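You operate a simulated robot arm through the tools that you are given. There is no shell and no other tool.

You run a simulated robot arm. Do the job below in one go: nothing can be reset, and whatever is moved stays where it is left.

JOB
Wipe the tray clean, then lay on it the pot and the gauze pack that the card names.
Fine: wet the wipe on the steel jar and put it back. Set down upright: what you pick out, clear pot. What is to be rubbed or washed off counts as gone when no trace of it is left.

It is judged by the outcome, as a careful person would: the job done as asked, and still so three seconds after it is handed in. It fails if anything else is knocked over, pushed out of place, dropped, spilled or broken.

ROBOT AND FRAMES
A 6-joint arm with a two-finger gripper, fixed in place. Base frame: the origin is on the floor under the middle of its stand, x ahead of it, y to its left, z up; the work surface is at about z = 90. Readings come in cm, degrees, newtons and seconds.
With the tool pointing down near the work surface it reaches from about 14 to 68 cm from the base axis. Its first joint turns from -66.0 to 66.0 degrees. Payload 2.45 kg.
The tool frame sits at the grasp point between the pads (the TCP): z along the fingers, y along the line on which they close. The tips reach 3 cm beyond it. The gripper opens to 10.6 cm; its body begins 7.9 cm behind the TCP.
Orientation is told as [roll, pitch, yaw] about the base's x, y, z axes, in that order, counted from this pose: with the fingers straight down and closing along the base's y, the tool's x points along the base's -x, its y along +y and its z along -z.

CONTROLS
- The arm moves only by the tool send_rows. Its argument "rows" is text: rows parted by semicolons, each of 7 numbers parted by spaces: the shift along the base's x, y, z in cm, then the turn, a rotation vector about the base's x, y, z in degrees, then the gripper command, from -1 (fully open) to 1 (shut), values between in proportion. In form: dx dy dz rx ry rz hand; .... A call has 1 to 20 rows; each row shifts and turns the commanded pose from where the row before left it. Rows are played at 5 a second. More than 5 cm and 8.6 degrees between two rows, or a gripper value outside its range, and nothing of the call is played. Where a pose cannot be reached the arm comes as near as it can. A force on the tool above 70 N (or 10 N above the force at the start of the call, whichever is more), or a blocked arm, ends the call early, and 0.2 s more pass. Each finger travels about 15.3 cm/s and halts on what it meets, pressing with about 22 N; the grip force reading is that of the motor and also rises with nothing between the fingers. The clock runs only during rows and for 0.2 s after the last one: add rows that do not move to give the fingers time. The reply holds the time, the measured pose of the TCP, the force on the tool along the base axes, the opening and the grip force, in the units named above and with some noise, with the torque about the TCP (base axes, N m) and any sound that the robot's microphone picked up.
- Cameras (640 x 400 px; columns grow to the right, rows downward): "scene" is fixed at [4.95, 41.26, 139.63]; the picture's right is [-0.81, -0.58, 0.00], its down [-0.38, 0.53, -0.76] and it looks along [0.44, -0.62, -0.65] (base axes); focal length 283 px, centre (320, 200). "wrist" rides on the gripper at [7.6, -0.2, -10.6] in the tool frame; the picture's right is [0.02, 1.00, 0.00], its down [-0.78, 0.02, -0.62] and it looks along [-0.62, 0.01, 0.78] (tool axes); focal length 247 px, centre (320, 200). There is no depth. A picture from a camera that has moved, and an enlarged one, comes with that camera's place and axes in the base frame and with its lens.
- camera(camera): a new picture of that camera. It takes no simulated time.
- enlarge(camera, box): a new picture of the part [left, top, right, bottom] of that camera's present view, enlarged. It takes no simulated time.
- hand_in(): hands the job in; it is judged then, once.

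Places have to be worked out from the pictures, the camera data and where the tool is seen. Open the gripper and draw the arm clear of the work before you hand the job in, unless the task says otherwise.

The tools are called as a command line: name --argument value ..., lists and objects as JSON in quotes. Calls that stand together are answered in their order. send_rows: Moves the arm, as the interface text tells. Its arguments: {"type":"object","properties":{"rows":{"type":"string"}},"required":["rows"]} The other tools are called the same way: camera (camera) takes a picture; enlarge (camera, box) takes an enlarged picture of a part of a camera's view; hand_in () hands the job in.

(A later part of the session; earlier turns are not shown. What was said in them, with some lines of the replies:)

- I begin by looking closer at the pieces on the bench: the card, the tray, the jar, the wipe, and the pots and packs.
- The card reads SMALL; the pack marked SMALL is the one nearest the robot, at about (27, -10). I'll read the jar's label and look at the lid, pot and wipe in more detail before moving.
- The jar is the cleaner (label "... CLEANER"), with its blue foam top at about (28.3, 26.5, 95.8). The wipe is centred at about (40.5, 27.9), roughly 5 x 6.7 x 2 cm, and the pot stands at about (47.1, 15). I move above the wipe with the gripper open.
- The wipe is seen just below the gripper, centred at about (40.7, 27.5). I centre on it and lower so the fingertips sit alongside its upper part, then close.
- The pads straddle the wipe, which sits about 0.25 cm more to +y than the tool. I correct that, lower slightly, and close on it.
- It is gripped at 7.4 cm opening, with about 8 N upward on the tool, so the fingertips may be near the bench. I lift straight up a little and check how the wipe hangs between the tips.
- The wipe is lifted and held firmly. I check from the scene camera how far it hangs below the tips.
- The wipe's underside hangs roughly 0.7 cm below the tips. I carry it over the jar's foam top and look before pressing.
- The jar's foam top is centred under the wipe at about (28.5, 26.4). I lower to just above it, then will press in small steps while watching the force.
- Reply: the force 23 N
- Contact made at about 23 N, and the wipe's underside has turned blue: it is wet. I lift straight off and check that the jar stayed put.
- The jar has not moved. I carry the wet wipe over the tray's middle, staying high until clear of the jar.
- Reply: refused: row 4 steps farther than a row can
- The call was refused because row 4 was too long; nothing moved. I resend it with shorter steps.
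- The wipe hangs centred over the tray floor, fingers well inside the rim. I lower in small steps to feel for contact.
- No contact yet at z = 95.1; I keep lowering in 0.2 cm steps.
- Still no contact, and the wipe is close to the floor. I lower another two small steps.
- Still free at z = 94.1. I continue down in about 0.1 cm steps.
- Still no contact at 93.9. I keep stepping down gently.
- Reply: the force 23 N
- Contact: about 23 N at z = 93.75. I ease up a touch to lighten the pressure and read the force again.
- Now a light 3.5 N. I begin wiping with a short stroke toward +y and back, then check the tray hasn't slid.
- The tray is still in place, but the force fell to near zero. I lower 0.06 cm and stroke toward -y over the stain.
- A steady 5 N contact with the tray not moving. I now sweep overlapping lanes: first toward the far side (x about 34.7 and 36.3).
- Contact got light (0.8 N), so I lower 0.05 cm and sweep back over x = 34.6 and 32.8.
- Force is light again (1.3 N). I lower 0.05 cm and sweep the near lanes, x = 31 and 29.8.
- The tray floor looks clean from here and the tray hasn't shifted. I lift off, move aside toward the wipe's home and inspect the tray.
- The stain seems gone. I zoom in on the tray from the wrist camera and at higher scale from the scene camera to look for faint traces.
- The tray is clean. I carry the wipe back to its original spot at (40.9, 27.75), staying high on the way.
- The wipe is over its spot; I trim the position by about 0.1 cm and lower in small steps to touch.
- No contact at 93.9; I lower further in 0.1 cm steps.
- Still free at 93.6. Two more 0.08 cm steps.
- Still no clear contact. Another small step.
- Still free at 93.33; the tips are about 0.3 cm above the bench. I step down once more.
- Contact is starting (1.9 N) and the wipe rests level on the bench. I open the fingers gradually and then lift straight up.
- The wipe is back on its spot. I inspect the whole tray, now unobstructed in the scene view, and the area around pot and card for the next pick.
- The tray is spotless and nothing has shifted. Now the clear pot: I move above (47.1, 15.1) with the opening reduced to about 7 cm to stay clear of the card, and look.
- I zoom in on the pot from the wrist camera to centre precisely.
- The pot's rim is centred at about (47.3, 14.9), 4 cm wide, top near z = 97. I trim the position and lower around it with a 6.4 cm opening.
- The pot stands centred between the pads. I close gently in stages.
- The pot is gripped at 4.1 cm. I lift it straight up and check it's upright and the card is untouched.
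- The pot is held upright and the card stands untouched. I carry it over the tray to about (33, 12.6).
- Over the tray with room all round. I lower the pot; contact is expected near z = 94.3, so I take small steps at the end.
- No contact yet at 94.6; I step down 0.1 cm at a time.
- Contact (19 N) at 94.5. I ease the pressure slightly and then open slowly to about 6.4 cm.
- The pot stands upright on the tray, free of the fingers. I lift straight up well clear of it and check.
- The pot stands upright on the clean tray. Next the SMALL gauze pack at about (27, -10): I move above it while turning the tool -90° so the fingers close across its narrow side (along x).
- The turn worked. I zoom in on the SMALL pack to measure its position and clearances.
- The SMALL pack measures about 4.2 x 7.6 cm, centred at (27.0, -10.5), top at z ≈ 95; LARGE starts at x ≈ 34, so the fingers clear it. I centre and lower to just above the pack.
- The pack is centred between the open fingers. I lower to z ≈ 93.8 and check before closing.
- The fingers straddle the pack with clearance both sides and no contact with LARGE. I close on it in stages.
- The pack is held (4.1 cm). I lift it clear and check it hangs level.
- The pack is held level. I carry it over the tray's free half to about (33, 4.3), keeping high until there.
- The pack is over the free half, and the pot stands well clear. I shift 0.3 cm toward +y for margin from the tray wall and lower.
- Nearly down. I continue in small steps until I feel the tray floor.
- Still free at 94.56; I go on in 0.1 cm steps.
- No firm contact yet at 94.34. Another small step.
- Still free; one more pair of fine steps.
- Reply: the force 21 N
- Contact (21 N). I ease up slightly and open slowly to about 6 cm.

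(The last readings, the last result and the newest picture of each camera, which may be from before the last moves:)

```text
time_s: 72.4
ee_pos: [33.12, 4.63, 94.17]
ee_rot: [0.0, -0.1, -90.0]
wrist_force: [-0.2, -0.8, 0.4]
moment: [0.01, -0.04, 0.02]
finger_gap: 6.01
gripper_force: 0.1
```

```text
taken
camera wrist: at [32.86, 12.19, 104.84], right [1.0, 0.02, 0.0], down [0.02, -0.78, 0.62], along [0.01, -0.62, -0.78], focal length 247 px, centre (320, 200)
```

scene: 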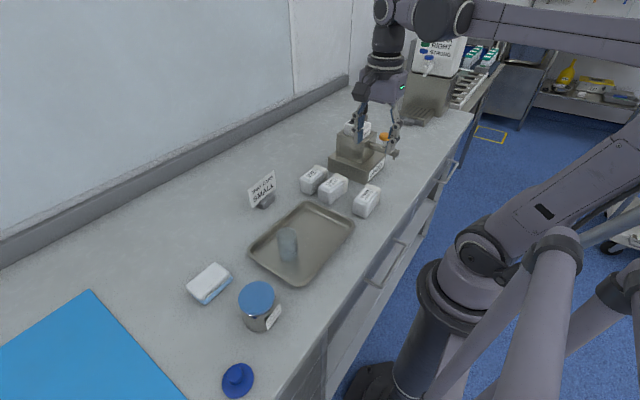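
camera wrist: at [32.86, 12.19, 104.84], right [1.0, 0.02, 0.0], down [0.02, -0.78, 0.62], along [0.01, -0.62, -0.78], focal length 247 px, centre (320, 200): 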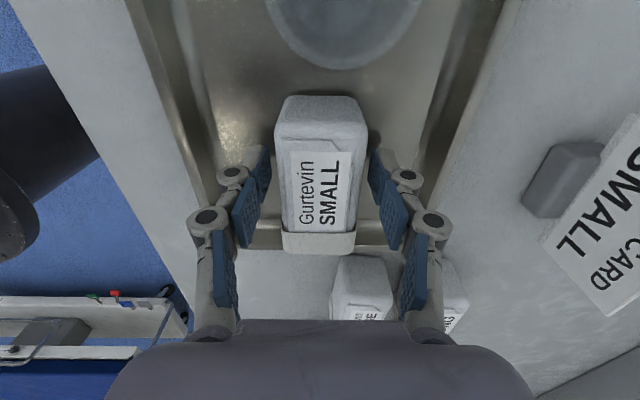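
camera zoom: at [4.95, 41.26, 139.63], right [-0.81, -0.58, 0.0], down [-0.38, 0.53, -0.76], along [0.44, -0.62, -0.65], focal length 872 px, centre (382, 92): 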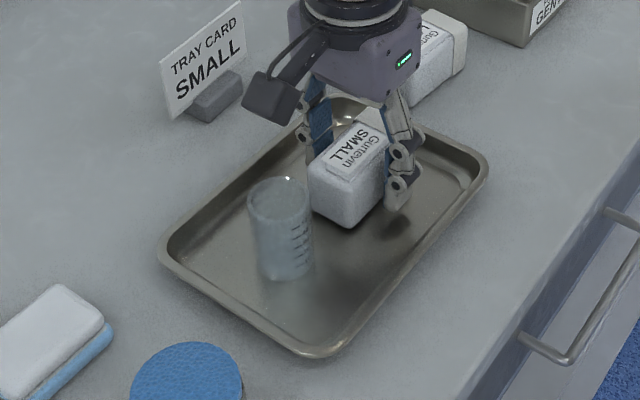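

The pack rests on the tray, free of the fingers. I lift straight up and draw the arm back clear of the work.

send_rows --rows "0 0 1 0 0 0 -0.13; 0 0 3 0 0 0 -0.13; 0 0 4 0 0 0 -0.13; 0 0 4.5 0 0 0 -0.13; 0 0 4.5 0 0 0 -0.13; 0 0 4.5 0 0 0 -0.5; 0 0 4 0 0 0 -1; 0 0 0 0 0 0 -1; 0 0 0 0 0 0 -1"

camera --camera "wrist"

camera --camera "scene"

enlarge --camera "scene" --box '[230, 170, 390, 300]'

```text
time_s: 74.4
ee_pos: [33.15, 4.59, 119.83]
ee_rot: [0.0, -0.1, -90.0]
wrist_force: [0.0, 0.3, 0.4]
moment: [-0.02, -0.01, 0.02]
finger_gap: 10.58
gripper_force: 0.0
```

```text
taken
camera wrist: at [32.89, 12.13, 130.44], right [1.0, 0.02, 0.0], down [0.02, -0.78, 0.62], along [0.01, -0.62, -0.78], focal length 247 px, centre (320, 200)
```

wrist: 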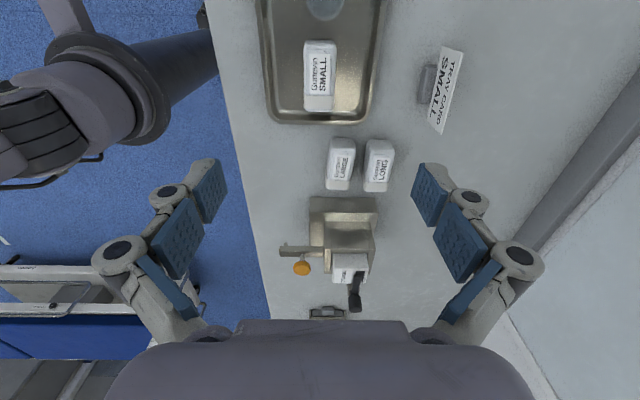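

```text
taken
```

scene: 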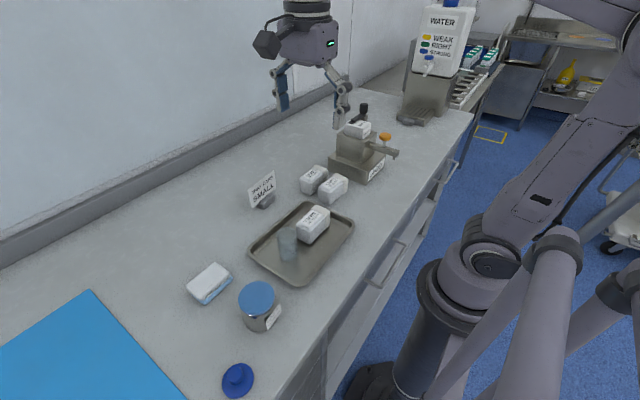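

```text
3.08 times, centred on (310, 235) of scene
camera zoom: at [4.95, 41.26, 139.63], right [-0.81, -0.58, 0.0], down [-0.38, 0.53, -0.76], along [0.44, -0.62, -0.65], focal length 872 px, centre (351, 92)
```

zoom: 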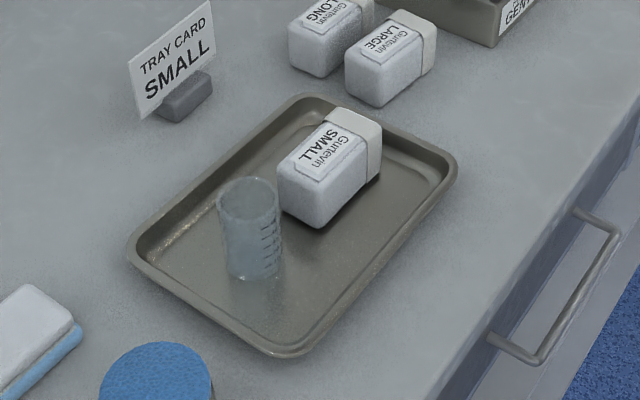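

The tray is clean, with the clear pot upright and the SMALL pack lying on it. The wipe is back in its place, and the jar, card, lid and other packs are unmoved. The gripper is open and well clear, so I hand in.

hand_in

```text
The job is handed in.
```

The job is handed in. The tray is wiped clean, and the clear pot stands upright on it next to the SMALL gauze pack, the one the card names.

- **Wipe:** I wet it on the steel jar's foam top, which turned its underside blue. I then wiped in overlapping lanes over and around the stain, and zoomed pictures from both cameras showed no trace of it left. The wipe is back where it started.
- **Pot:** it was lowered until it touched the tray floor and released. It was still upright in the last picture.
- **Gauze pack:** it rests on the other half of the tray, clear of the pot.
- **Everything else:** the jar, its lid, the card, the other two packs and the dispenser looked unmoved in the final pictures. The gripper is open and the arm is raised clear of the bench.
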